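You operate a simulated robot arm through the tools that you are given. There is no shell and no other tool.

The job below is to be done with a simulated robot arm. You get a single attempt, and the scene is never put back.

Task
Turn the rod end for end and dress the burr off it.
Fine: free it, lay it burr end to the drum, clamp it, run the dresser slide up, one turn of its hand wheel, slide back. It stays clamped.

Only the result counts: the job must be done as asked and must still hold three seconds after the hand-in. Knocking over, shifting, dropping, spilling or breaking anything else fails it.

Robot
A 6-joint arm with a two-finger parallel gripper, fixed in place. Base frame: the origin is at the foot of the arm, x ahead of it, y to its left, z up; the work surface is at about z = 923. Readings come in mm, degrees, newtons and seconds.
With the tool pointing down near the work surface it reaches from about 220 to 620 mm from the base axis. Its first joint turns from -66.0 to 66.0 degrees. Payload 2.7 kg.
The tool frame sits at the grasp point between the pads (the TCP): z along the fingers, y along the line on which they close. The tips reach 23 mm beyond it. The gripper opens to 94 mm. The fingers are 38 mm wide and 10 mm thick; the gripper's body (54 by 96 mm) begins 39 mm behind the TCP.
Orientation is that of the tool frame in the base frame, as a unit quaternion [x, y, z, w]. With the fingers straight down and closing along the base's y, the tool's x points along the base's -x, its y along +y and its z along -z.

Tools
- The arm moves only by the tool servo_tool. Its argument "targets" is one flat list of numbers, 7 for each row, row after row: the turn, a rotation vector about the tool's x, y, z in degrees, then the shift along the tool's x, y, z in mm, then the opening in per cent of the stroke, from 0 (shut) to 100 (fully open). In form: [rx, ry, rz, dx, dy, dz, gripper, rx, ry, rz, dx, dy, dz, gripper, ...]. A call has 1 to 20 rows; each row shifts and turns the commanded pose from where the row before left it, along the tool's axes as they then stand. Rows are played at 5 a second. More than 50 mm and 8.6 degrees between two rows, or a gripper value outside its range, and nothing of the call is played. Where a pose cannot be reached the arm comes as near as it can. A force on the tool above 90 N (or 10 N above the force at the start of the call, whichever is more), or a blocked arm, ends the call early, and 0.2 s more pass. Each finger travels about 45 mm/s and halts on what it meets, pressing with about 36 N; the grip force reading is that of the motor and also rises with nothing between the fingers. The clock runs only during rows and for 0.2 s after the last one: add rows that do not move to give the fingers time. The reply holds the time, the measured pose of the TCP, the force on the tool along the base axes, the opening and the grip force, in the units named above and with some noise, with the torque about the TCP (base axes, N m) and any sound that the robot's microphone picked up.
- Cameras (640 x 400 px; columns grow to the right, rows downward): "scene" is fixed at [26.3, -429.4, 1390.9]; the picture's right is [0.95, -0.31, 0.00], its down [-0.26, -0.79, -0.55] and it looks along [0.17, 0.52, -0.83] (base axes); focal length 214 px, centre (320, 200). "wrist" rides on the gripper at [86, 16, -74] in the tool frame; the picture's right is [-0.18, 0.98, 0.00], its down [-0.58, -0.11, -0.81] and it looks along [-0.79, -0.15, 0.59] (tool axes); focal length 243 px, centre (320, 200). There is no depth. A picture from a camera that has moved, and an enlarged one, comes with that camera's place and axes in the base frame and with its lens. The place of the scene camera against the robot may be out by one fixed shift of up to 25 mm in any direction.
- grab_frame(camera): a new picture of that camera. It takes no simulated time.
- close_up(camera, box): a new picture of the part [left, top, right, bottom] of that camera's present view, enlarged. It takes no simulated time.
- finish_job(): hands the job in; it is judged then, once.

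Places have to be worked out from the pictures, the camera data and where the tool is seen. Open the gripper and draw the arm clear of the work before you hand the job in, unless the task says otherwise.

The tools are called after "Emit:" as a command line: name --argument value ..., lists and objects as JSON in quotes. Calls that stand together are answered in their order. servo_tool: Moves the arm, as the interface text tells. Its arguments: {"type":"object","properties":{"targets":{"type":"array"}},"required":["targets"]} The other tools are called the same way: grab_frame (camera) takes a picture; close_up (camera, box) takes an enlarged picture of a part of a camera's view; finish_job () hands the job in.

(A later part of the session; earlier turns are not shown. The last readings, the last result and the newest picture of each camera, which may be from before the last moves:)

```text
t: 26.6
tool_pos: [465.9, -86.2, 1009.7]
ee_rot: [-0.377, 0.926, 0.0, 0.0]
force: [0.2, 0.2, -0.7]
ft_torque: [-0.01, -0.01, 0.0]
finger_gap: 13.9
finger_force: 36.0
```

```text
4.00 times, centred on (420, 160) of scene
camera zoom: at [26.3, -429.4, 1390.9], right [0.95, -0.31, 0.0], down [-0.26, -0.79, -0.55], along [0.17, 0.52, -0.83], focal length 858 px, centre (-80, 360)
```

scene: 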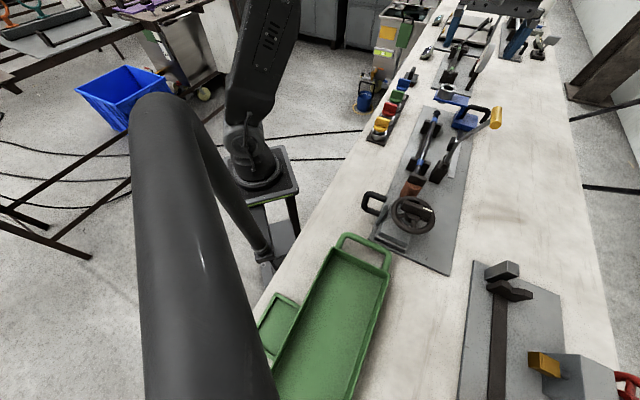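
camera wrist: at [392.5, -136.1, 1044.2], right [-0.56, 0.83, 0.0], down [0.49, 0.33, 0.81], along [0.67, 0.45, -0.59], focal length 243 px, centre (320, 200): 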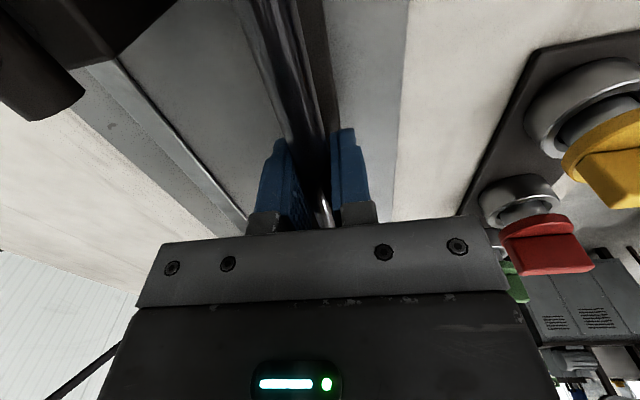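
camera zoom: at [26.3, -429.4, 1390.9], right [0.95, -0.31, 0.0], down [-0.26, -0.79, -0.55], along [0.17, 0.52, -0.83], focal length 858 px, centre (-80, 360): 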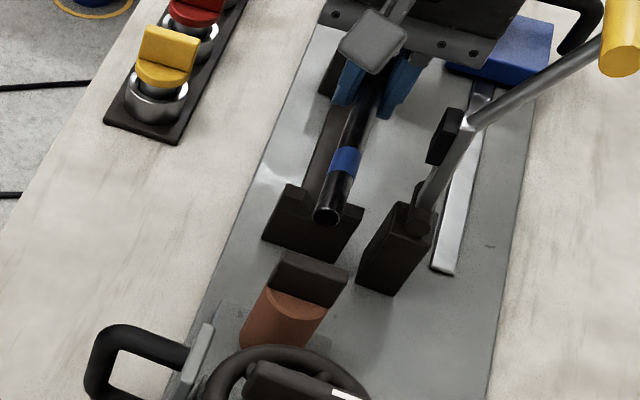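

The rod is up and clear of the V-blocks. I'll raise it to about z=1200 and begin the half turn.

Emit:
servo_tool --targets '[0, 0, 0, 0, 0, -38, 0, 0, 0, 0, 0, 0, -38, 0, 0, 0, 0, 0, 0, -38, 0, 0, 0, 0, 0, 0, -38, 0, 0, 0, 0, 0, 0, -38, 0, 0, 0, 8, 0, 0, 0, 0, 0, 0, 8, 0, 0, 0, 0, 0, 0, 8, 0, 0, 0, 0, 0, 0, 8, 0, 0, 0, 0, 0, 0, 8, 0, 0, 0, 0, 0, 0, 8, 0, 0, 0, 0, 0, 0, 8, 0, 0, 0, 0, 0, 0, 8, 0, 0, 0, 0, 0, 0, 8, 0, 0, 0, 0, 0, 0, 8, 0, 0, 0, 0, 0, 0, 8, 0, 0, 0, 0, 0, 0, 0, 0, 0, 0, 0]'

Emit:
grab_frame --camera "scene"

Emit:
grab_frame --camera "wrist"

```text
t: 30.2
tool_pos: [466.0, -88.2, 1199.1]
ee_rot: [0.372, 0.928, 0.0, 0.0]
force: [-1.1, -0.3, -1.1]
ft_torque: [0.04, 0.03, 0.01]
finger_gap: 13.9
finger_force: 35.5
```

```text
taken
```

scene: 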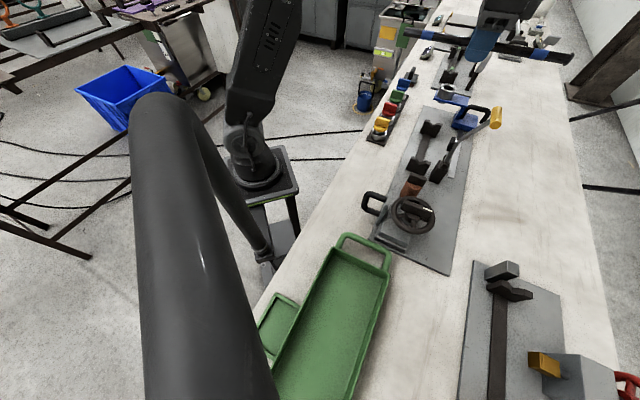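

```text
taken
camera wrist: at [414.6, -16.8, 1274.2], right [0.81, 0.58, 0.0], down [0.34, -0.48, 0.81], along [0.47, -0.65, -0.59], focal length 243 px, centre (320, 200)
```

wrist: 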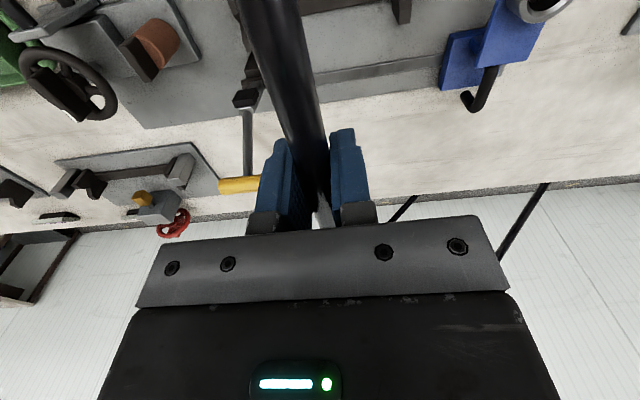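

Halfway round with no contact. I'll finish the turn with the remaining 92°.

Emit:
servo_tool --targets '[0, 0, 7.667, 0, 0, 0, 0, 0, 0, 7.667, 0, 0, 0, 0, 0, 0, 7.667, 0, 0, 0, 0, 0, 0, 7.667, 0, 0, 0, 0, 0, 0, 7.667, 0, 0, 0, 0, 0, 0, 7.667, 0, 0, 0, 0, 0, 0, 7.667, 0, 0, 0, 0, 0, 0, 7.667, 0, 0, 0, 0, 0, 0, 7.667, 0, 0, 0, 0, 0, 0, 7.667, 0, 0, 0, 0, 0, 0, 7.667, 0, 0, 0, 0, 0, 0, 7.667, 0, 0, 0, 0, 0, 0, 0, 0, 0, 0, 0]'

Emit:
grab_frame --camera "scene"

Emit:
grab_frame --camera "wrist"

```text
t: 33.0
tool_pos: [465.5, -87.4, 1200.7]
ee_rot: [0.926, 0.377, 0.0, -0.001]
force: [1.2, -0.8, -0.7]
ft_torque: [-0.03, 0.0, -0.03]
finger_gap: 13.8
finger_force: 35.9
```

```text
taken
```

scene: 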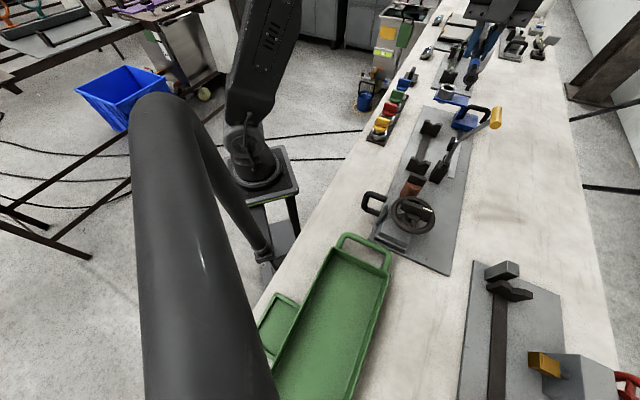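

```text
taken
camera wrist: at [538.5, -39.1, 1274.6], right [0.55, -0.83, 0.0], down [-0.49, -0.33, 0.81], along [-0.67, -0.45, -0.59], focal length 243 px, centre (320, 200)
```

wrist: 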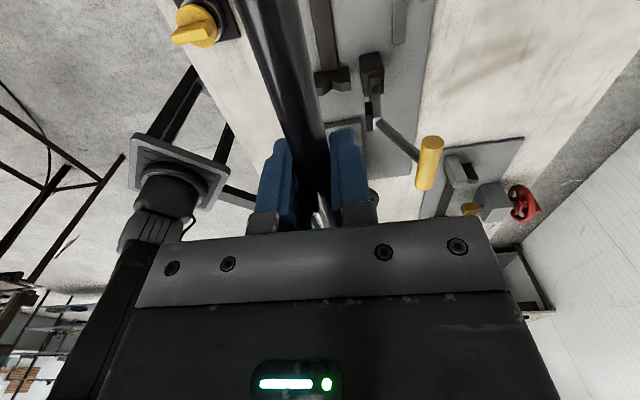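

The turn is complete; the burr end now faces the drum. I'll look at the rod and the empty V-blocks before lowering.

Emit:
close_up --camera "scene" --box '[360, 0, 560, 125]'

Emit:
close_up --camera "scene" --box '[370, 100, 490, 220]'

Emit:
close_up --camera "wrist" --box '[230, 0, 450, 180]'

```text
3.20 times, centred on (460, 62) of scene
camera zoom: at [26.3, -429.4, 1390.9], right [0.95, -0.31, 0.0], down [-0.26, -0.79, -0.55], along [0.17, 0.52, -0.83], focal length 686 px, centre (-128, 640)
```

zoom: 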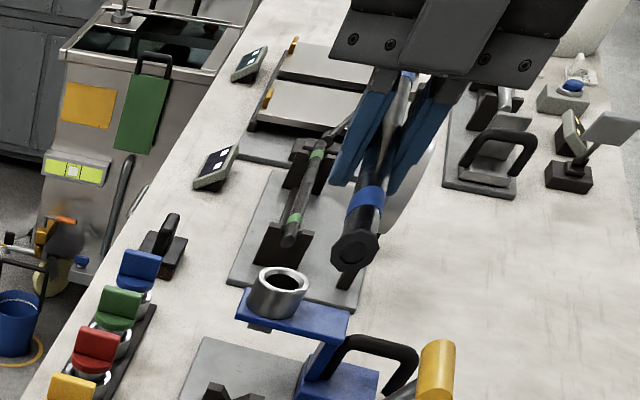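

```text
3.33 times, centred on (430, 160) of scene
camera zoom: at [26.3, -429.4, 1390.9], right [0.95, -0.31, 0.0], down [-0.26, -0.79, -0.55], along [0.17, 0.52, -0.83], focal length 715 px, centre (-47, 333)
```

zoom: 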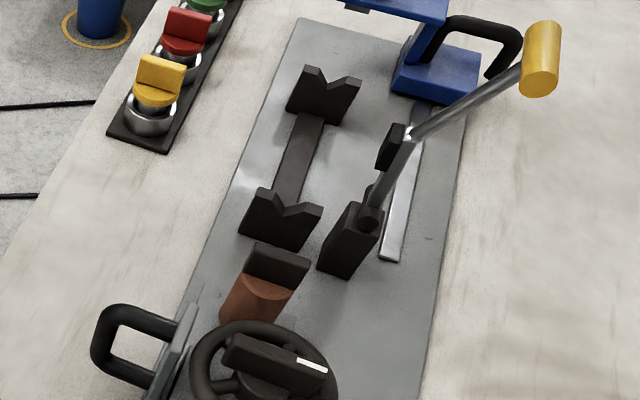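

```text
2.22 times, centred on (340, 90) of wrist
camera zoom: at [538.5, -39.1, 1274.6], right [0.55, -0.83, 0.0], down [-0.49, -0.33, 0.81], along [-0.67, -0.45, -0.59], focal length 539 px, centre (276, 444)
```

zoom: 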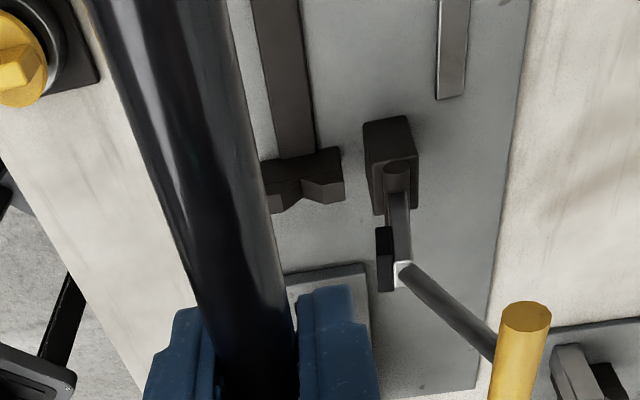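

The burr end faces the drum (a vertical copper cylinder), and the V-blocks lie right below. I'll lower most of the way, then check the alignment.

Emit:
servo_tool --targets '[0, 0, 0, 0, -0.5, 40, 0, 0, 0, 0, 0, 0, 40, 0, 0, 0, 0, 0, 0, 40, 0, 0, 0, 0, 0, 0, 40, 0, 0, 0, 0, 0, 0, 35, 0, 0, 0, 0, 0, 0, 0, 0]'

Emit:
grab_frame --camera "wrist"

Emit:
close_up --camera "scene" --box '[370, 100, 490, 220]'

```text
t: 34.4
tool_pos: [466.3, -88.5, 1001.6]
ee_rot: [0.926, 0.377, 0.0, 0.0]
force: [-0.9, 0.8, -0.7]
ft_torque: [0.0, -0.03, -0.02]
finger_gap: 14.0
finger_force: 36.1
```

```text
taken
camera wrist: at [539.2, -41.1, 1076.6], right [0.56, -0.83, 0.0], down [-0.49, -0.33, 0.81], along [-0.67, -0.45, -0.59], focal length 243 px, centre (320, 200)
```

wrist: 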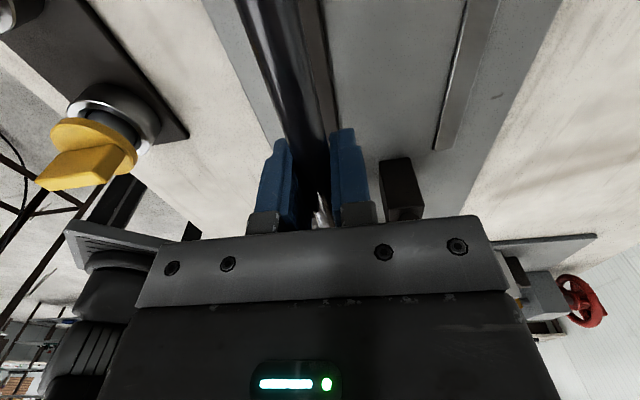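

```text
3.33 times, centred on (430, 160) of scene
camera zoom: at [26.3, -429.4, 1390.9], right [0.95, -0.31, 0.0], down [-0.26, -0.79, -0.55], along [0.17, 0.52, -0.83], focal length 715 px, centre (-47, 333)
```

zoom: 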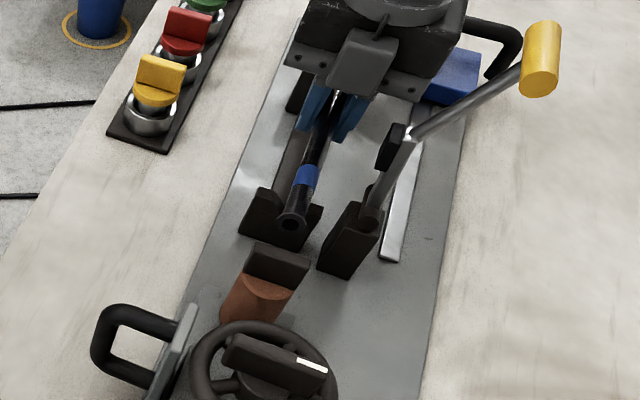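

Alignment looks right, with the burr end just past the near V-block. I'll lower to just above the seat, then to contact.

Emit:
servo_tool --targets '[0, 0, 0, 0, 0, 12, 0, 0, 0, 0, 0, 0, 10, 0, 0, 0, 0, 0, 0, 5, 0, 0, 0, 0, 0, 0, 3, 0, 0, 0, 0, 0, 0, 0, 0]'

Emit:
close_up --camera "scene" --box '[370, 100, 490, 220]'

```text
t: 35.6
tool_pos: [465.0, -87.3, 973.8]
ee_rot: [0.926, 0.378, -0.001, -0.001]
force: [0.0, -0.1, -0.4]
ft_torque: [0.03, 0.02, 0.0]
finger_gap: 14.1
finger_force: 36.7
```

```text
3.33 times, centred on (430, 160) of scene
camera zoom: at [26.3, -429.4, 1390.9], right [0.95, -0.31, 0.0], down [-0.26, -0.79, -0.55], along [0.17, 0.52, -0.83], focal length 715 px, centre (-47, 333)
```

zoom: 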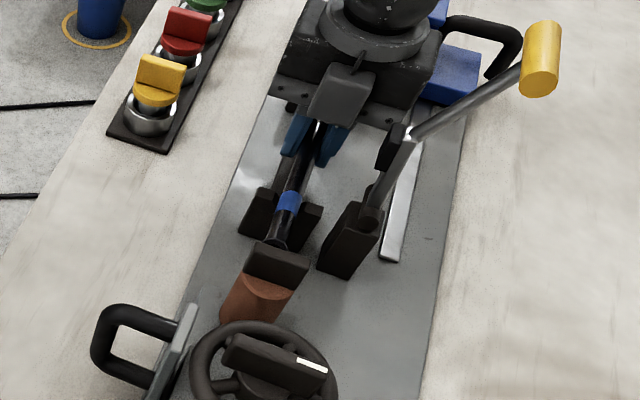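

Still free at z≈974; the band lines up with where the other band was. I'll lower the last 5 mm gently.

Emit:
servo_tool --targets '[0, 0, 0, 0, 0, 2, 0, 0, 0, 0, 0, 0, 1.5, 0, 0, 0, 0, 0, 0, 1, 0, 0, 0, 0, 0, 0, 0.5, 0, 0, 0, 0, 0, 0, 0, 0]'

```text
t: 36.8
tool_pos: [465.4, -85.9, 970.3]
ee_rot: [0.926, 0.377, -0.001, 0.001]
force: [-1.1, 3.0, 4.0]
ft_torque: [0.31, -0.4, 0.32]
finger_gap: 13.8
finger_force: 36.0
```

Light contact (about 4 N up). Before releasing I'll compare the rod's position in the scene view with the original.

Emit:
close_up --camera "scene" --box '[340, 80, 500, 180]'

Emit:
close_up --camera "scene" --box '[380, 130, 476, 190]'

```text
4.00 times, centred on (420, 130) of scene
camera zoom: at [26.2, -429.3, 1390.9], right [0.95, -0.31, 0.0], down [-0.26, -0.79, -0.55], along [0.17, 0.52, -0.83], focal length 858 px, centre (-80, 480)
```

zoom: 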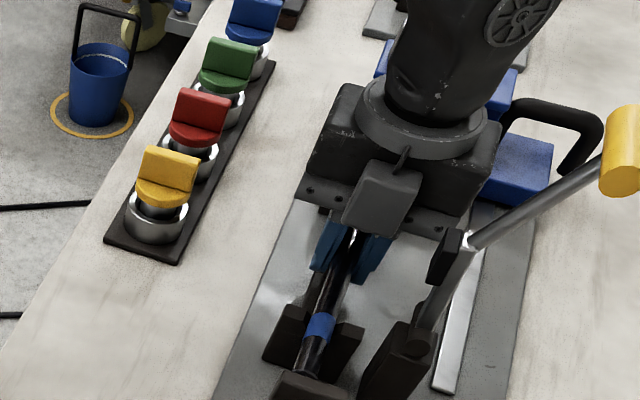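

```text
6.67 times, centred on (428, 160) of scene
camera zoom: at [26.2, -429.3, 1390.9], right [0.95, -0.31, 0.0], down [-0.26, -0.79, -0.55], along [0.17, 0.52, -0.83], focal length 1430 px, centre (-400, 467)
```

zoom: 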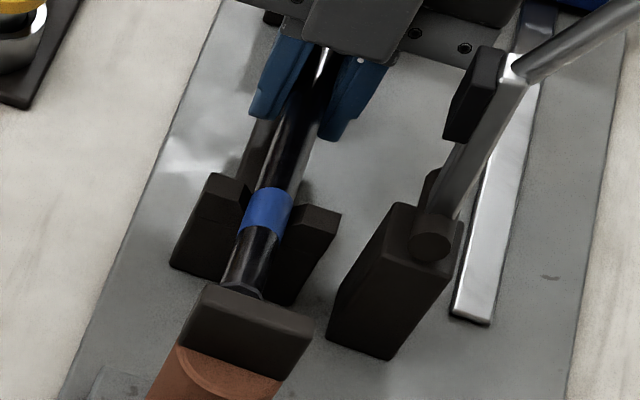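

The band sits where the other one did within about 1 mm. I'll ease down 0.5 mm, release and rise.

Emit:
servo_tool --targets '[0, 0, 0, 0, 0, 0.5, 0, 0, 0, 0, 0, 0, 0, 20, 0, 0, 0, 0, 0, 0, 40, 0, 0, 0, 0, 0, 0, 100, 0, 0, 0, 0, 0, 0, 100, 0, 0, 0, 0, 0, 0, 100]'

Emit:
close_up --camera "scene" --box '[380, 130, 476, 190]'

Emit:
grab_frame --camera "wrist"

```text
t: 38.2
tool_pos: [465.7, -86.7, 968.8]
ee_rot: [0.926, 0.377, 0.0, 0.001]
force: [0.5, 0.3, 0.3]
ft_torque: [-0.01, -0.02, 0.0]
finger_gap: 93.9
finger_force: 0.1
```

```text
6.67 times, centred on (428, 160) of scene
camera zoom: at [26.3, -429.4, 1390.9], right [0.95, -0.31, 0.0], down [-0.26, -0.79, -0.55], along [0.17, 0.52, -0.83], focal length 1430 px, centre (-400, 467)
```

zoom: 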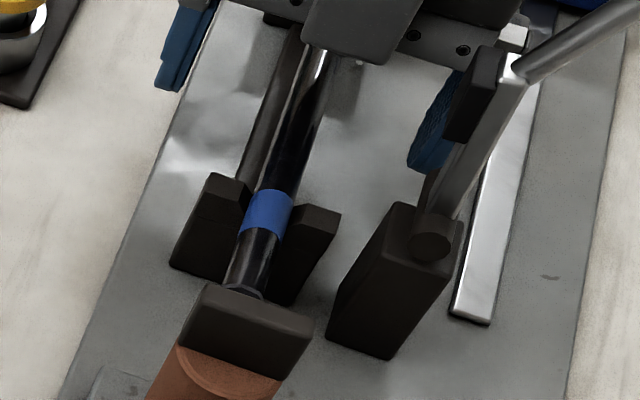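

```text
taken
camera wrist: at [538.1, -38.8, 1044.1], right [0.56, -0.83, 0.0], down [-0.49, -0.33, 0.81], along [-0.67, -0.45, -0.59], focal length 243 px, centre (320, 200)
```

wrist: 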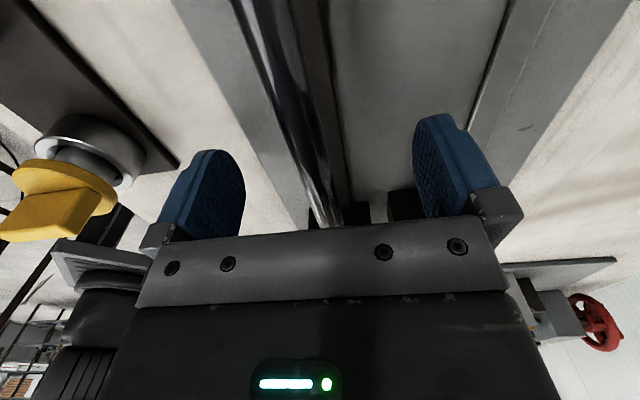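

The rod rests in the V-blocks. I'll rise clear and turn the tool back by 90° for a square look at the seated rod.

Emit:
servo_tool --targets '[0, 0, 0, 0, 0, -25, 100, 0, 0, 0, 0, 0, -40, 100, 0, 0, 0, 0, 0, -45, 100, 0, 0, 0, 0, 0, -45, 100, 0, 0, 0, 0, 0, -45, 100, 0, 0, 0, 0, 0, -40, 100, 0, 0, -8.2, 0, 0, 0, 100, 0, 0, -8.2, 0, 0, 0, 100, 0, 0, -8.2, 0, 0, 0, 100, 0, 0, -8.2, 0, 0, 0, 100, 0, 0, -8.2, 0, 0, 0, 100, 0, 0, -8.2, 0, 0, 0, 100, 0, 0, -8.2, 0, 0, 0, 100, 0, 0, -8.2, 0, 0, 0, 100, 0, 0, -8.2, 0, 0, 0, 100, 0, 0, -8.2, 0, 0, 0, 100, 0, 0, -8.2, 0, 0, 0, 100, 0, 0, 0, 0, 0, 0, 100]'

Emit:
grab_frame --camera "wrist"

Emit:
close_up --camera "scene" --box '[340, 80, 500, 180]'

```text
t: 42.0
tool_pos: [465.3, -87.0, 1210.4]
ee_rot: [0.385, 0.923, 0.0, 0.0]
force: [-0.1, -1.2, -0.8]
ft_torque: [0.0, 0.0, 0.0]
finger_gap: 93.9
finger_force: 0.1
```

```text
taken
camera wrist: at [415.6, -14.4, 1283.6], right [0.83, 0.56, 0.0], down [0.33, -0.49, 0.81], along [0.45, -0.67, -0.59], focal length 243 px, centre (320, 200)
```

wrist: 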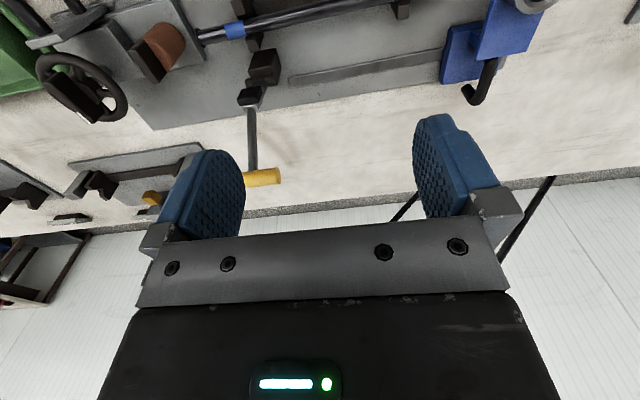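

```text
4.00 times, centred on (420, 130) of scene
camera zoom: at [26.3, -429.4, 1390.9], right [0.95, -0.31, 0.0], down [-0.26, -0.79, -0.55], along [0.17, 0.52, -0.83], focal length 858 px, centre (-80, 480)
```

zoom: 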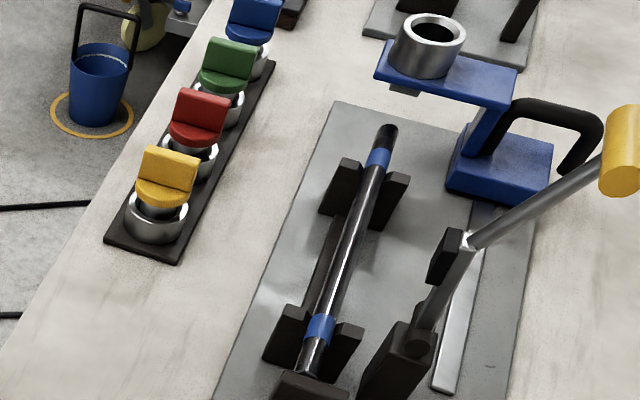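

Both bands sit in the same places as before, with the plain end now at the far side. I'll check the burr end near the drum.

Emit:
close_up --camera "wrist" --box '[20, 0, 280, 160]'

Emit:
close_up --camera "wrist" --box '[130, 0, 290, 100]'

```text
2.46 times, centred on (150, 80) of wrist
camera zoom: at [415.6, -14.4, 1283.6], right [0.83, 0.56, 0.0], down [0.33, -0.49, 0.81], along [0.45, -0.67, -0.59], focal length 597 px, centre (738, 495)
```

zoom: 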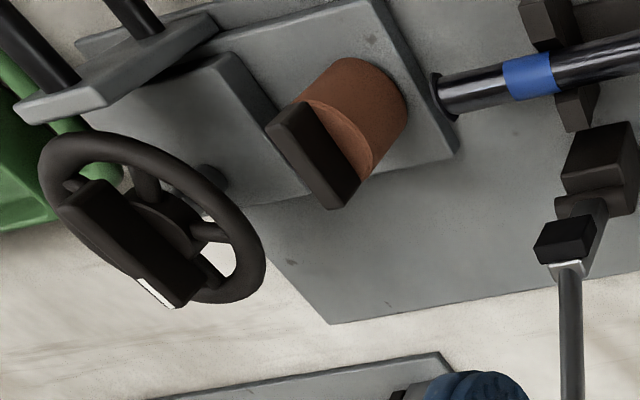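

```text
4.00 times, centred on (210, 50) of wrist
camera zoom: at [415.6, -14.4, 1283.6], right [0.83, 0.56, 0.0], down [0.33, -0.49, 0.81], along [0.45, -0.67, -0.59], focal length 970 px, centre (760, 800)
```

zoom: 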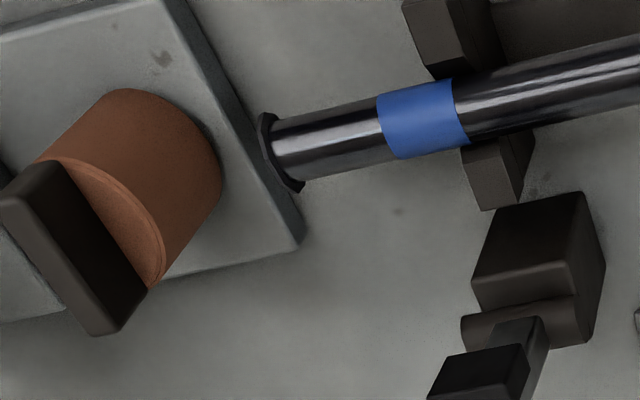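

The burr sits about 20 mm in front of the drum, correctly oriented. Now I'll return to the lever handle to close the clamp.

Emit:
servo_tool --targets '[0, 0, 0, -28.4, -27.3, 0, 100, 0, 0, 0, -28.4, -27.3, 0, 100, 0, 0, 0, -28.4, -27.3, 0, 100, 0, 0, 0, 0, 0, 25, 100, 0, 0, 0, 0, 0, 0, 100]'

Emit:
grab_frame --camera "wrist"

```text
t: 43.2
tool_pos: [467.1, -206.9, 1183.9]
ee_rot: [0.386, 0.922, -0.001, 0.0]
force: [0.5, 0.7, -0.3]
ft_torque: [0.0, 0.02, -0.02]
finger_gap: 93.9
finger_force: 0.1
```

```text
taken
camera wrist: at [417.5, -135.4, 1258.8], right [0.83, 0.56, 0.0], down [0.33, -0.49, 0.81], along [0.45, -0.67, -0.59], focal length 243 px, centre (320, 200)
```

wrist: 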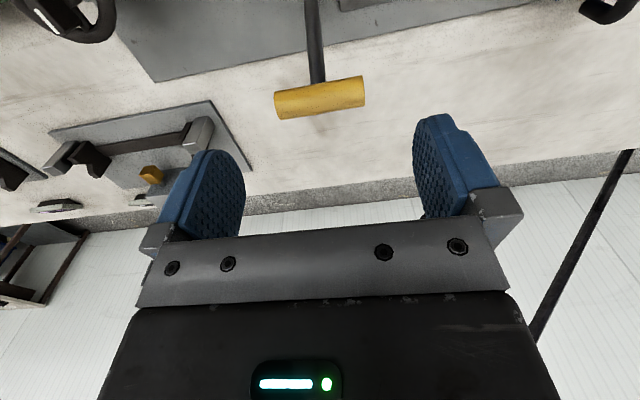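

The handle is about 6 mm toward +n and 61 mm below the TCP. I'll move there and close on its ends.

Emit:
servo_tool --targets '[0, 0, 0, 6, 1.3, 0, 100, 0, 0, 0, 0, 0, 21, 100, 0, 0, 0, 0, 0, 21, 100, 0, 0, 0, 0, 0, 20, 100, 0, 0, 0, 0, 0, 0, 100]'

Emit:
grab_frame --camera "wrist"

```text
t: 44.4
tool_pos: [464.1, -198.1, 1121.3]
ee_rot: [0.386, 0.922, 0.001, 0.0]
force: [-0.6, 0.3, -0.5]
ft_torque: [0.02, -0.01, -0.03]
finger_gap: 94.0
finger_force: 0.0
```

```text
taken
camera wrist: at [414.3, -127.3, 1196.0], right [0.83, 0.56, 0.0], down [0.33, -0.49, 0.81], along [0.45, -0.67, -0.59], focal length 243 px, centre (320, 200)
```

wrist: 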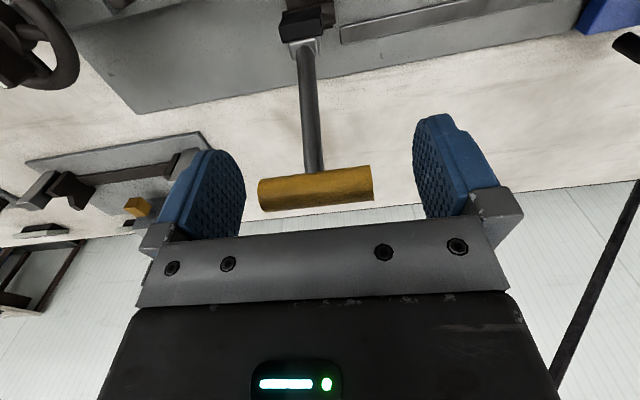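

The handle is centred within 2 mm. I'll close on it and check the grip before swinging.

Emit:
servo_tool --targets '[0, 0, 0, 0, -1.5, 0, 100, 0, 0, 0, 0, 0, 0, 40, 0, 0, 0, 0, 0, 0, 0, 0, 0, 0, 0, 0, 0, 0, 0, 0, 0, 0, 0, 0, 0, 0, 0, 0, 0, 0, 0, 0]'

Emit:
grab_frame --camera "wrist"

```text
t: 45.8
tool_pos: [462.2, -200.2, 1121.6]
ee_rot: [0.386, 0.923, 0.0, 0.0]
force: [-3.0, -3.0, -0.9]
ft_torque: [0.01, -0.01, -0.04]
finger_gap: 68.2
finger_force: 45.1
```

```text
taken
camera wrist: at [412.8, -128.8, 1196.4], right [0.83, 0.56, 0.0], down [0.33, -0.49, 0.81], along [0.45, -0.67, -0.59], focal length 243 px, centre (320, 200)
```

wrist: 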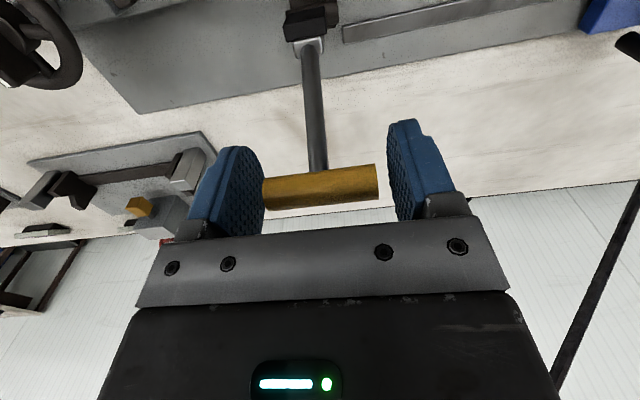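

Gripped again at 68 mm. I'll swing the lever back toward the rod, down to about 52°.

Emit:
servo_tool --targets '[0, 0, 0, 11.0, 0.1, -1.8, 0, 0, 0, 0, 11.5, 0.1, -0.9, 0, 0, 0, 0, 12.0, 0.1, 0.1, 0, 0, 0, 0, 11.9, 0.1, 1.1, 0, 0, 0, 0, 11.7, 0.1, 2.2, 0, 0, 0, 0, 11.5, 0.1, 3.2, 0, 0, 0, 0, 11.2, 0.1, 4.2, 0, 0, 0, 0, 10.8, 0.1, 5.1, 0, 0, 0, 0, 10.3, 0.1, 6.1, 0, 0, 0, 0, 9.7, 0.1, 6.9, 0, 0, 0, 0, 0, 0, 0, 0]'

Emit:
close_up --camera "scene" --box '[340, 80, 500, 180]'

Emit:
grab_frame --camera "wrist"

```text
t: 48.2
tool_pos: [382.6, -120.1, 1096.3]
ee_rot: [0.386, 0.923, -0.001, -0.001]
force: [-22.9, -15.6, 17.9]
ft_torque: [-0.77, -0.58, -0.2]
finger_gap: 68.0
finger_force: 44.7
```

```text
4.00 times, centred on (420, 130) of scene
camera zoom: at [25.4, -429.8, 1390.8], right [0.95, -0.31, 0.0], down [-0.26, -0.79, -0.55], along [0.17, 0.52, -0.83], focal length 858 px, centre (-80, 480)
```

zoom: 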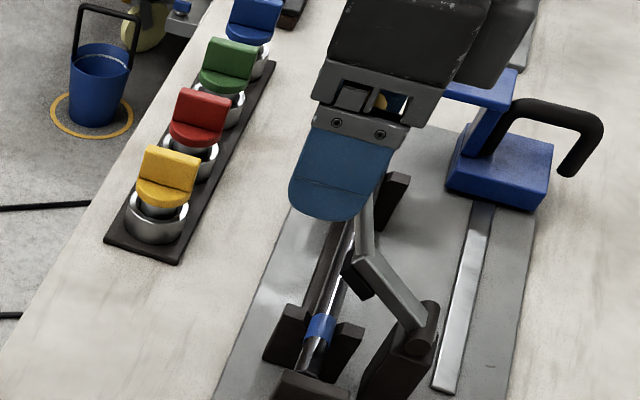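

```text
taken
camera wrist: at [333.0, -48.7, 1170.2], right [0.83, 0.56, 0.0], down [0.33, -0.49, 0.81], along [0.45, -0.67, -0.59], focal length 243 px, centre (320, 200)
```

wrist: 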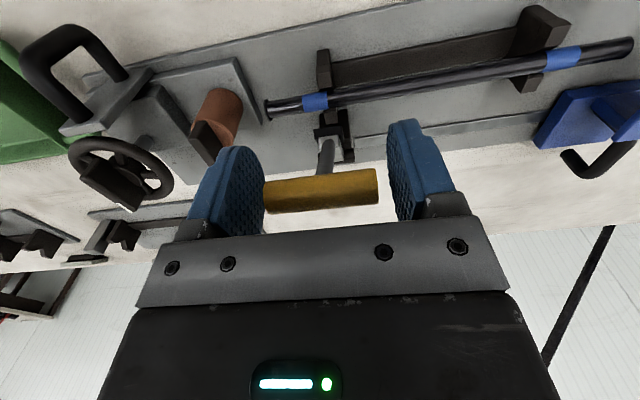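

The side force says I've drifted about 1 mm toward +d; I'll correct and continue down to about 27°.

Emit:
servo_tool --targets '[0, 0, 0, 9.4, -0.7, 7.2, 0, 0, 0, 0, 8.5, -0.4, 8.3, 0, 0, 0, 0, 7.6, 0, 9.3, 0, 0, 0, 0, 6.8, 0, 9.8, 0, 0, 0, 0, 5.9, 0, 10.4, 0, 0, 0, 0, 0, 0, 0, 0]'

Emit:
close_up --camera "scene" --box '[340, 80, 500, 180]'

```text
t: 49.6
tool_pos: [356.4, -93.9, 1050.3]
ee_rot: [0.387, 0.922, -0.001, -0.001]
force: [-28.8, -19.8, 10.5]
ft_torque: [-0.61, -0.8, -0.2]
finger_gap: 68.2
finger_force: 45.3
```

```text
4.00 times, centred on (420, 130) of scene
camera zoom: at [25.4, -429.9, 1390.7], right [0.95, -0.31, 0.0], down [-0.26, -0.79, -0.55], along [0.17, 0.52, -0.83], focal length 858 px, centre (-80, 480)
```

zoom: 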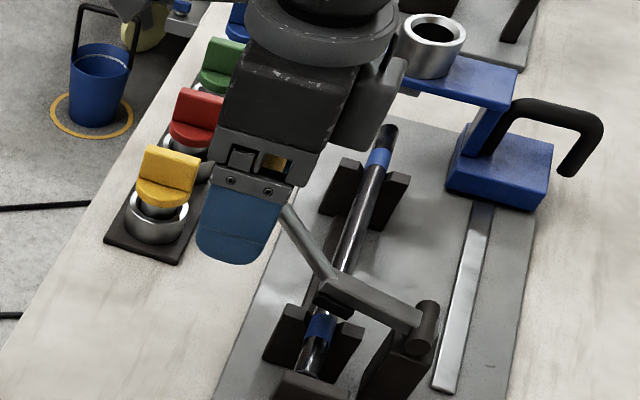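

The residual side force matches an accumulated 1.5 mm error along +d; I'll correct that and bring the lever down toward closed.

Emit:
servo_tool --targets '[0, 0, 0, 0, -1.4, 0, 0, 0, 0, 0, 2.6, 0, 5.4, 0, 0, 0, 0, 2.4, 0, 5.4, 0, 0, 0, 0, 2.1, 0, 5.5, 0, 0, 0, 0, 0, 0, 0, 0]'

Emit:
close_up --camera "scene" --box '[340, 80, 500, 180]'

```text
t: 50.8
tool_pos: [350.7, -88.9, 1033.7]
ee_rot: [0.386, 0.922, 0.001, 0.001]
force: [-17.1, -4.0, 9.6]
ft_torque: [-0.34, -1.0, 0.26]
finger_gap: 67.8
finger_force: 45.1
```

```text
4.00 times, centred on (420, 130) of scene
camera zoom: at [25.7, -429.5, 1390.9], right [0.95, -0.31, 0.0], down [-0.26, -0.79, -0.55], along [0.17, 0.52, -0.83], focal length 858 px, centre (-80, 480)
```

zoom: 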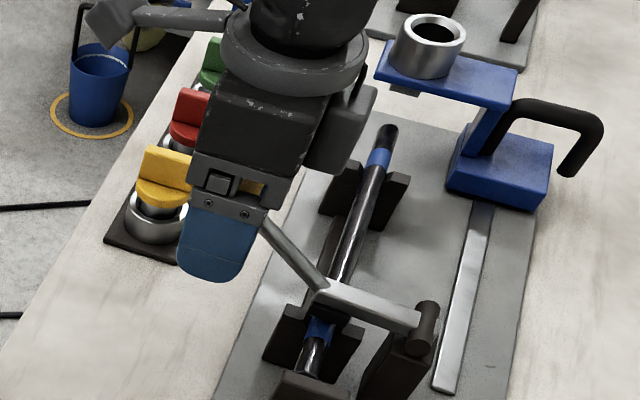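

Nearly closed. I'll continue down gently in small steps until it meets the rod firmly.

Emit:
servo_tool --targets '[0, 0, 0, 1.0, -0.4, 3, 0, 0, 0, 0, 0.9, 0, 3, 0, 0, 0, 0, 0.3, 0, 1, 0, 0, 0, 0, 0, 0, 0, 0]'

Emit:
close_up --camera "scene" --box '[380, 130, 476, 190]'

Emit:
grab_frame --camera "wrist"

```text
t: 51.8
tool_pos: [349.5, -88.7, 1026.8]
ee_rot: [0.386, 0.922, 0.002, 0.0]
force: [-13.3, 6.7, 9.8]
ft_torque: [-0.29, -1.06, -0.01]
finger_gap: 67.9
finger_force: 45.1
```

```text
6.67 times, centred on (428, 160) of scene
camera zoom: at [25.8, -429.1, 1391.0], right [0.95, -0.31, 0.0], down [-0.26, -0.79, -0.55], along [0.17, 0.52, -0.83], focal length 1430 px, centre (-400, 467)
```

zoom: 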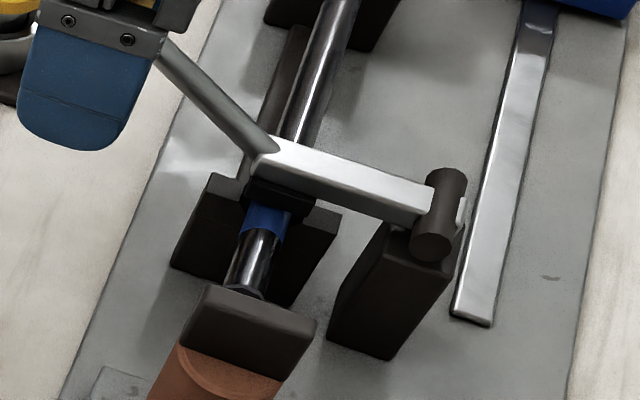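

```text
taken
camera wrist: at [300.0, -16.3, 1101.7], right [0.83, 0.56, 0.0], down [0.33, -0.49, 0.81], along [0.45, -0.67, -0.59], focal length 243 px, centre (320, 200)
```

wrist: 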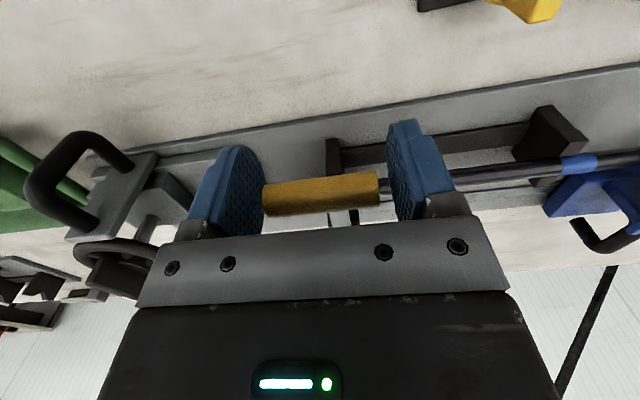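

The lever looks nearly as originally closed, but the handle sits a few mm high in the pads. I'll press further down watching the force.

Emit:
servo_tool --targets '[0, 0, 0, 0.5, 0, 2, 0, 0, 0, 0, 0.3, 0, 2, 0, 0, 0, 0, 0, 0, 1.5, 0, 0, 0, 0, 0, 0, 0, 0]'

Emit:
close_up --camera "scene" --box '[380, 130, 476, 190]'

Emit:
close_up --camera "wrist" --box '[200, 100, 480, 275]'

```text
t: 52.8
tool_pos: [349.1, -87.0, 1022.9]
ee_rot: [0.386, 0.923, 0.0, 0.001]
force: [-21.3, 13.6, 34.5]
ft_torque: [-0.77, -0.51, -0.15]
finger_gap: 68.2
finger_force: 44.5
```

```text
6.67 times, centred on (428, 160) of scene
camera zoom: at [25.3, -428.9, 1391.1], right [0.95, -0.31, 0.0], down [-0.26, -0.79, -0.55], along [0.17, 0.52, -0.83], focal length 1430 px, centre (-400, 467)
```

zoom: 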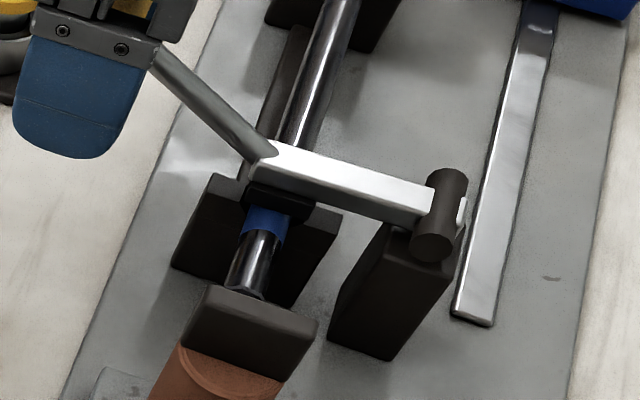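

```text
2.29 times, centred on (340, 188) of wrist
camera zoom: at [299.1, -15.5, 1097.3], right [0.83, 0.56, 0.0], down [0.33, -0.49, 0.81], along [0.45, -0.67, -0.59], focal length 555 px, centre (274, 229)
```

zoom: 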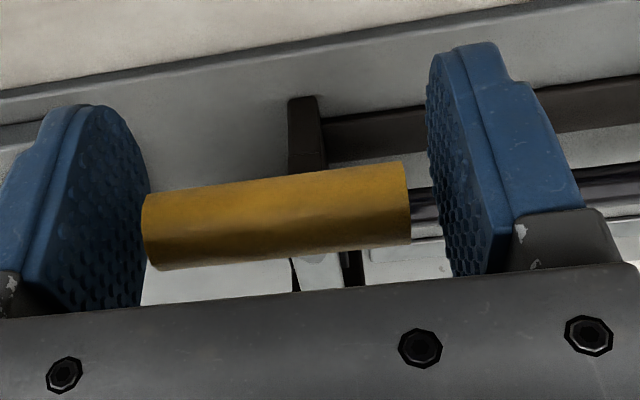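

34 N upward: the lever is firmly closed at its original height. I'll release without lifting first, and check that it stays put.

Emit:
servo_tool --targets '[0, 0, 0, 0, 0, 0, 60, 0, 0, 0, 0, 0, 0, 100, 0, 0, 0, 0, 0, 0, 100, 0, 0, 0, 0, 0, 0, 100, 0, 0, 0, 0, 0, 0, 100]'

Emit:
grab_frame --camera "wrist"

Emit:
close_up --camera "scene" --box '[380, 130, 476, 190]'

```text
t: 54.0
tool_pos: [349.9, -88.0, 1021.6]
ee_rot: [0.386, 0.922, 0.0, 0.0]
force: [-0.5, -0.2, 1.0]
ft_torque: [-0.01, 0.02, -0.01]
finger_gap: 94.1
finger_force: 0.0
```

```text
taken
camera wrist: at [299.9, -16.1, 1096.0], right [0.83, 0.56, 0.0], down [0.33, -0.49, 0.81], along [0.45, -0.67, -0.59], focal length 243 px, centre (320, 200)
```

wrist: 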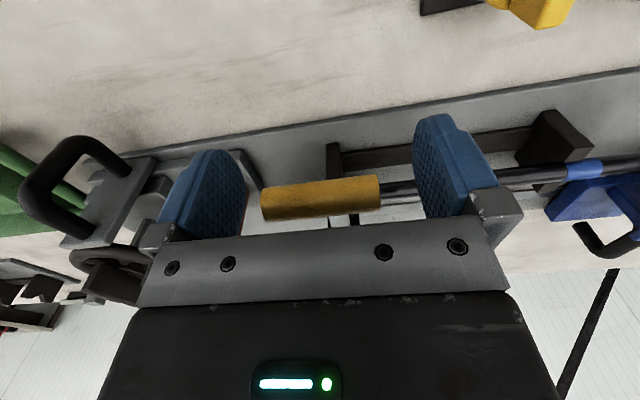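

```text
6.67 times, centred on (428, 160) of scene
camera zoom: at [26.3, -429.4, 1390.9], right [0.95, -0.31, 0.0], down [-0.26, -0.79, -0.55], along [0.17, 0.52, -0.83], focal length 1430 px, centre (-400, 467)
```

zoom: 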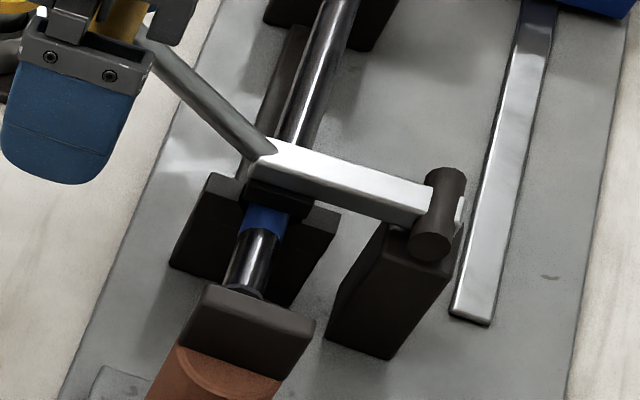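

The lever holds closed with the pad on the band. Now I'll rise and move over the slide to see its handle and the hand wheel properly.

Emit:
servo_tool --targets '[0, 0, 0, 0, 0, -43, 100, 0, 0, 0, 0, 0, -43, 100, 0, 0, 0, 0, 0, -43, 100, 0, 0, 0, 2.6, -42, 0, 100, 0, 0, 0, 2.6, -42, 0, 100, 0, 0, 0, 2.6, -42, 0, 100, 0, 0, 0, 2.6, -42, 0, 100, 0, 0, 0, 0, 0, 0, 100]'

Emit:
grab_frame --camera "wrist"

Emit:
grab_frame --camera "scene"

```text
t: 55.8
tool_pos: [222.5, -197.8, 1150.8]
ee_rot: [0.386, 0.923, 0.0, 0.0]
force: [-0.5, 0.6, 0.0]
ft_torque: [0.03, 0.0, -0.01]
finger_gap: 93.9
finger_force: 0.0
```

```text
taken
camera wrist: at [173.4, -125.8, 1224.6], right [0.83, 0.56, 0.0], down [0.33, -0.49, 0.81], along [0.45, -0.67, -0.59], focal length 243 px, centre (320, 200)
```

wrist: 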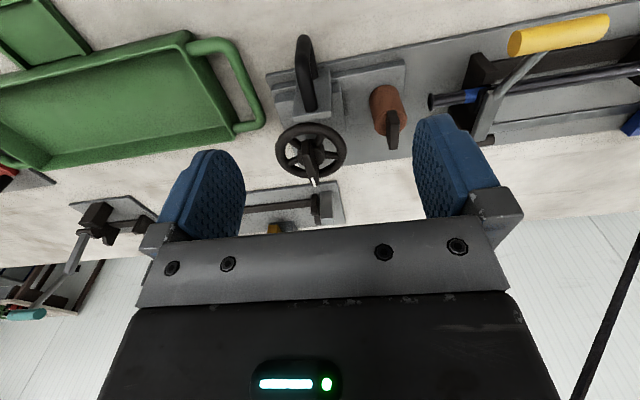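

```text
taken
```

scene: 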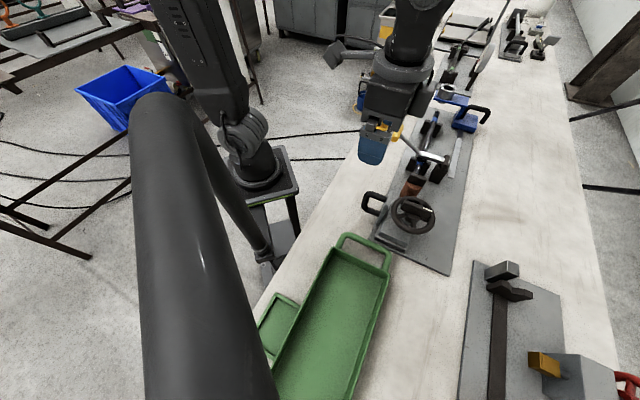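

The D-handle is seen edge-on: it stands in a vertical plane across the slide, so the fingers can straddle it closing along d. I'll zoom in on handle and wheel.

Emit:
close_up --camera "wrist" --box '[240, 20, 400, 120]'

Emit:
close_up --camera "wrist" --box '[260, 100, 420, 200]'

Emit:
close_up --camera "scene" --box '[350, 160, 446, 250]'

```text
4.00 times, centred on (320, 70) of wrist
camera zoom: at [173.4, -125.8, 1224.6], right [0.83, 0.56, 0.0], down [0.33, -0.49, 0.81], along [0.45, -0.67, -0.59], focal length 970 px, centre (320, 720)
```

zoom: 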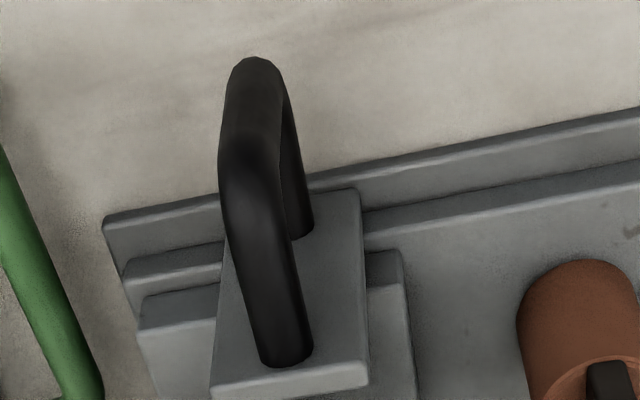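

```text
4.00 times, centred on (340, 150) of wrist
camera zoom: at [173.4, -125.8, 1224.6], right [0.83, 0.56, 0.0], down [0.33, -0.49, 0.81], along [0.45, -0.67, -0.59], focal length 970 px, centre (240, 400)
```

zoom: 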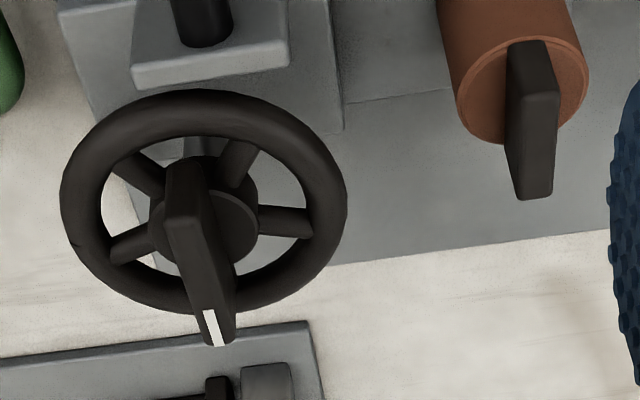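

```text
4.44 times, centred on (398, 205) of scene
camera zoom: at [26.3, -429.4, 1390.9], right [0.95, -0.31, 0.0], down [-0.26, -0.79, -0.55], along [0.17, 0.52, -0.83], focal length 953 px, centre (-27, 178)
```

zoom: 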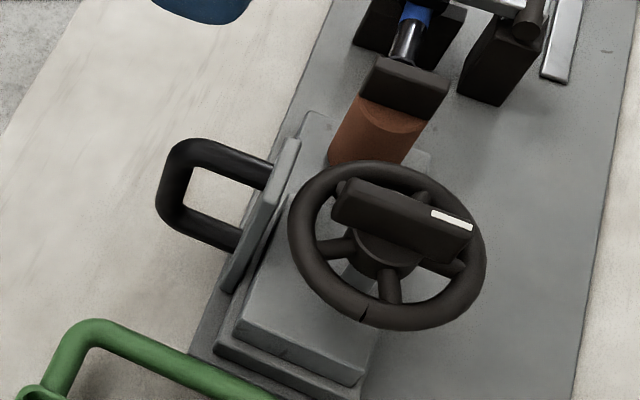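

The U-handle has legs along +n, with the upper leg at z≈1009 and the outer bar near (212,-212). I'll come above its middle with a partly opened gripper and check.

Emit:
servo_tool --targets '[0, 0, 0, -8.5, -5.8, 30, 60, 0, 0, 0, -8.5, -5.8, 30, 60, 0, 0, 0, -8.4, -5.7, 25, 60, 0, 0, 0, 0, 0, 0, 60, 0, 0, 0, 0, 0, 0, 60]'

Emit:
grab_frame --camera "wrist"

Emit:
close_up --camera "scene" --box '[330, 130, 490, 230]'

```text
t: 57.0
tool_pos: [229.1, -230.0, 1064.7]
ee_rot: [0.386, 0.922, 0.0, -0.001]
force: [-0.2, 0.0, -0.8]
ft_torque: [-0.03, -0.01, -0.01]
finger_gap: 56.2
finger_force: 0.0
```

```text
taken
camera wrist: at [178.7, -157.8, 1139.5], right [0.83, 0.56, 0.0], down [0.33, -0.49, 0.81], along [0.45, -0.67, -0.59], focal length 243 px, centre (320, 200)
```

wrist: 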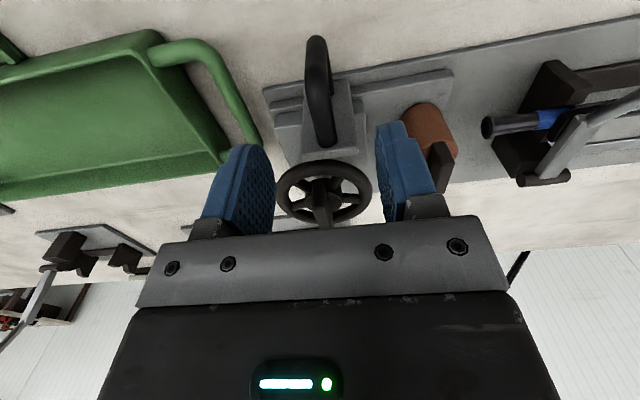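

```text
4.00 times, centred on (410, 180) of scene
camera zoom: at [26.3, -429.4, 1390.9], right [0.95, -0.31, 0.0], down [-0.26, -0.79, -0.55], along [0.17, 0.52, -0.83], focal length 858 px, centre (-40, 280)
```

zoom: 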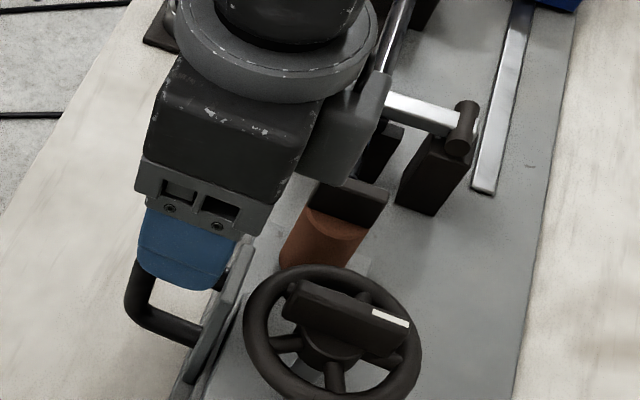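

Handle is aligned between the fingers. The wheel's bar top is near z≈1045, so I'll keep the gripper a bit high and outward: TCP to z≈1012 on the upper leg.

Emit:
servo_tool --targets '[0, 0, 0, 5, 0, 16, 60, 0, 0, 0, 0, 0, 18, 60, 0, 0, 0, 0, 0, 18, 60, 0, 0, 0, 0, 0, 0, 60]'

Emit:
grab_frame --camera "wrist"

Emit:
close_up --camera "scene" --box '[330, 150, 490, 250]'

```text
t: 58.0
tool_pos: [224.9, -225.8, 1012.8]
ee_rot: [0.386, 0.922, 0.001, 0.0]
force: [-0.2, -0.2, -0.6]
ft_torque: [0.01, 0.01, 0.01]
finger_gap: 56.3
finger_force: 0.0
```

```text
taken
camera wrist: at [175.8, -153.5, 1088.1], right [0.83, 0.56, 0.0], down [0.33, -0.49, 0.81], along [0.45, -0.67, -0.59], focal length 243 px, centre (320, 200)
```

wrist: 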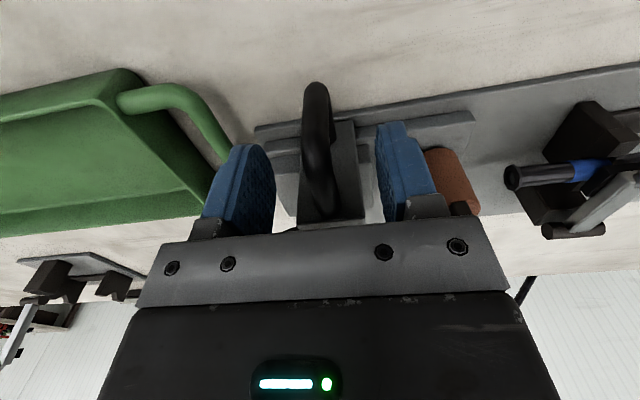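

```text
4.00 times, centred on (410, 200) of scene
camera zoom: at [26.3, -429.4, 1390.9], right [0.95, -0.31, 0.0], down [-0.26, -0.79, -0.55], along [0.17, 0.52, -0.83], focal length 858 px, centre (-40, 200)
```

zoom: 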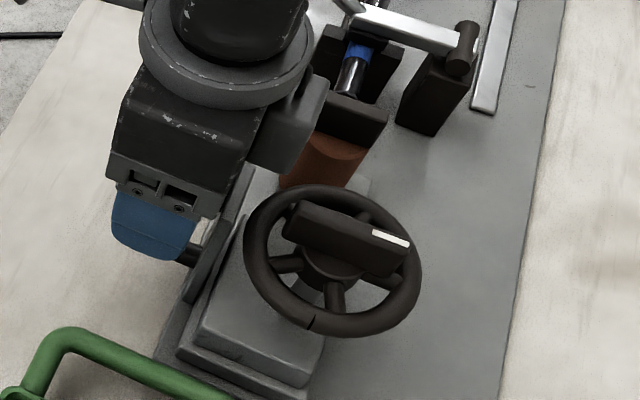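

The leg is centred between the pads. I'll close on it.

Emit:
servo_tool --targets '[0, 0, 0, 0, 0, 0, 30, 0, 0, 0, 0, 0, 0, 0, 0, 0, 0, 0, 0, 0, 0, 0, 0, 0, 0, 0, 0, 0, 0, 0, 0, 0, 0, 0, 0]'

Emit:
grab_frame --camera "wrist"

Emit:
close_up --camera "scene" --box '[330, 150, 490, 250]'

```text
t: 59.2
tool_pos: [225.4, -225.0, 1015.2]
ee_rot: [0.385, 0.923, 0.0, 0.0]
force: [-0.3, -1.1, -1.0]
ft_torque: [-0.3, 0.13, 1.13]
finger_gap: 14.0
finger_force: 44.8
```

```text
taken
camera wrist: at [175.6, -153.7, 1088.3], right [0.83, 0.56, 0.0], down [0.33, -0.49, 0.81], along [0.45, -0.67, -0.59], focal length 243 px, centre (320, 200)
```

wrist: 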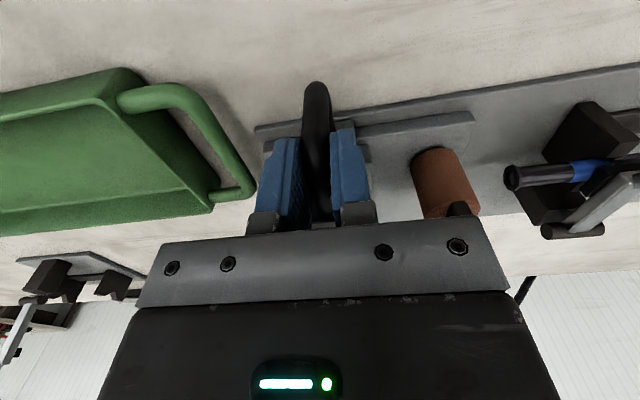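

```text
4.00 times, centred on (410, 200) of scene
camera zoom: at [26.3, -429.4, 1390.9], right [0.95, -0.31, 0.0], down [-0.26, -0.79, -0.55], along [0.17, 0.52, -0.83], focal length 858 px, centre (-40, 200)
```

zoom: 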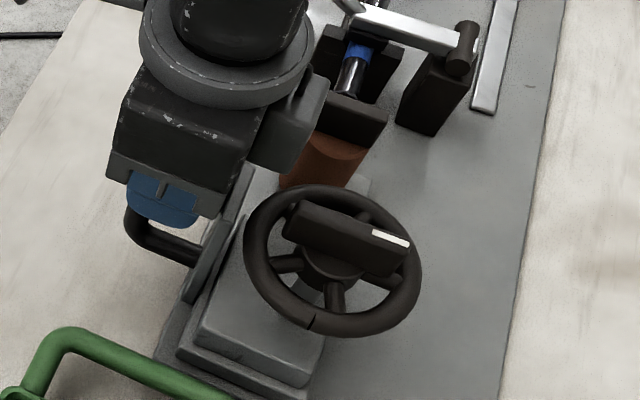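

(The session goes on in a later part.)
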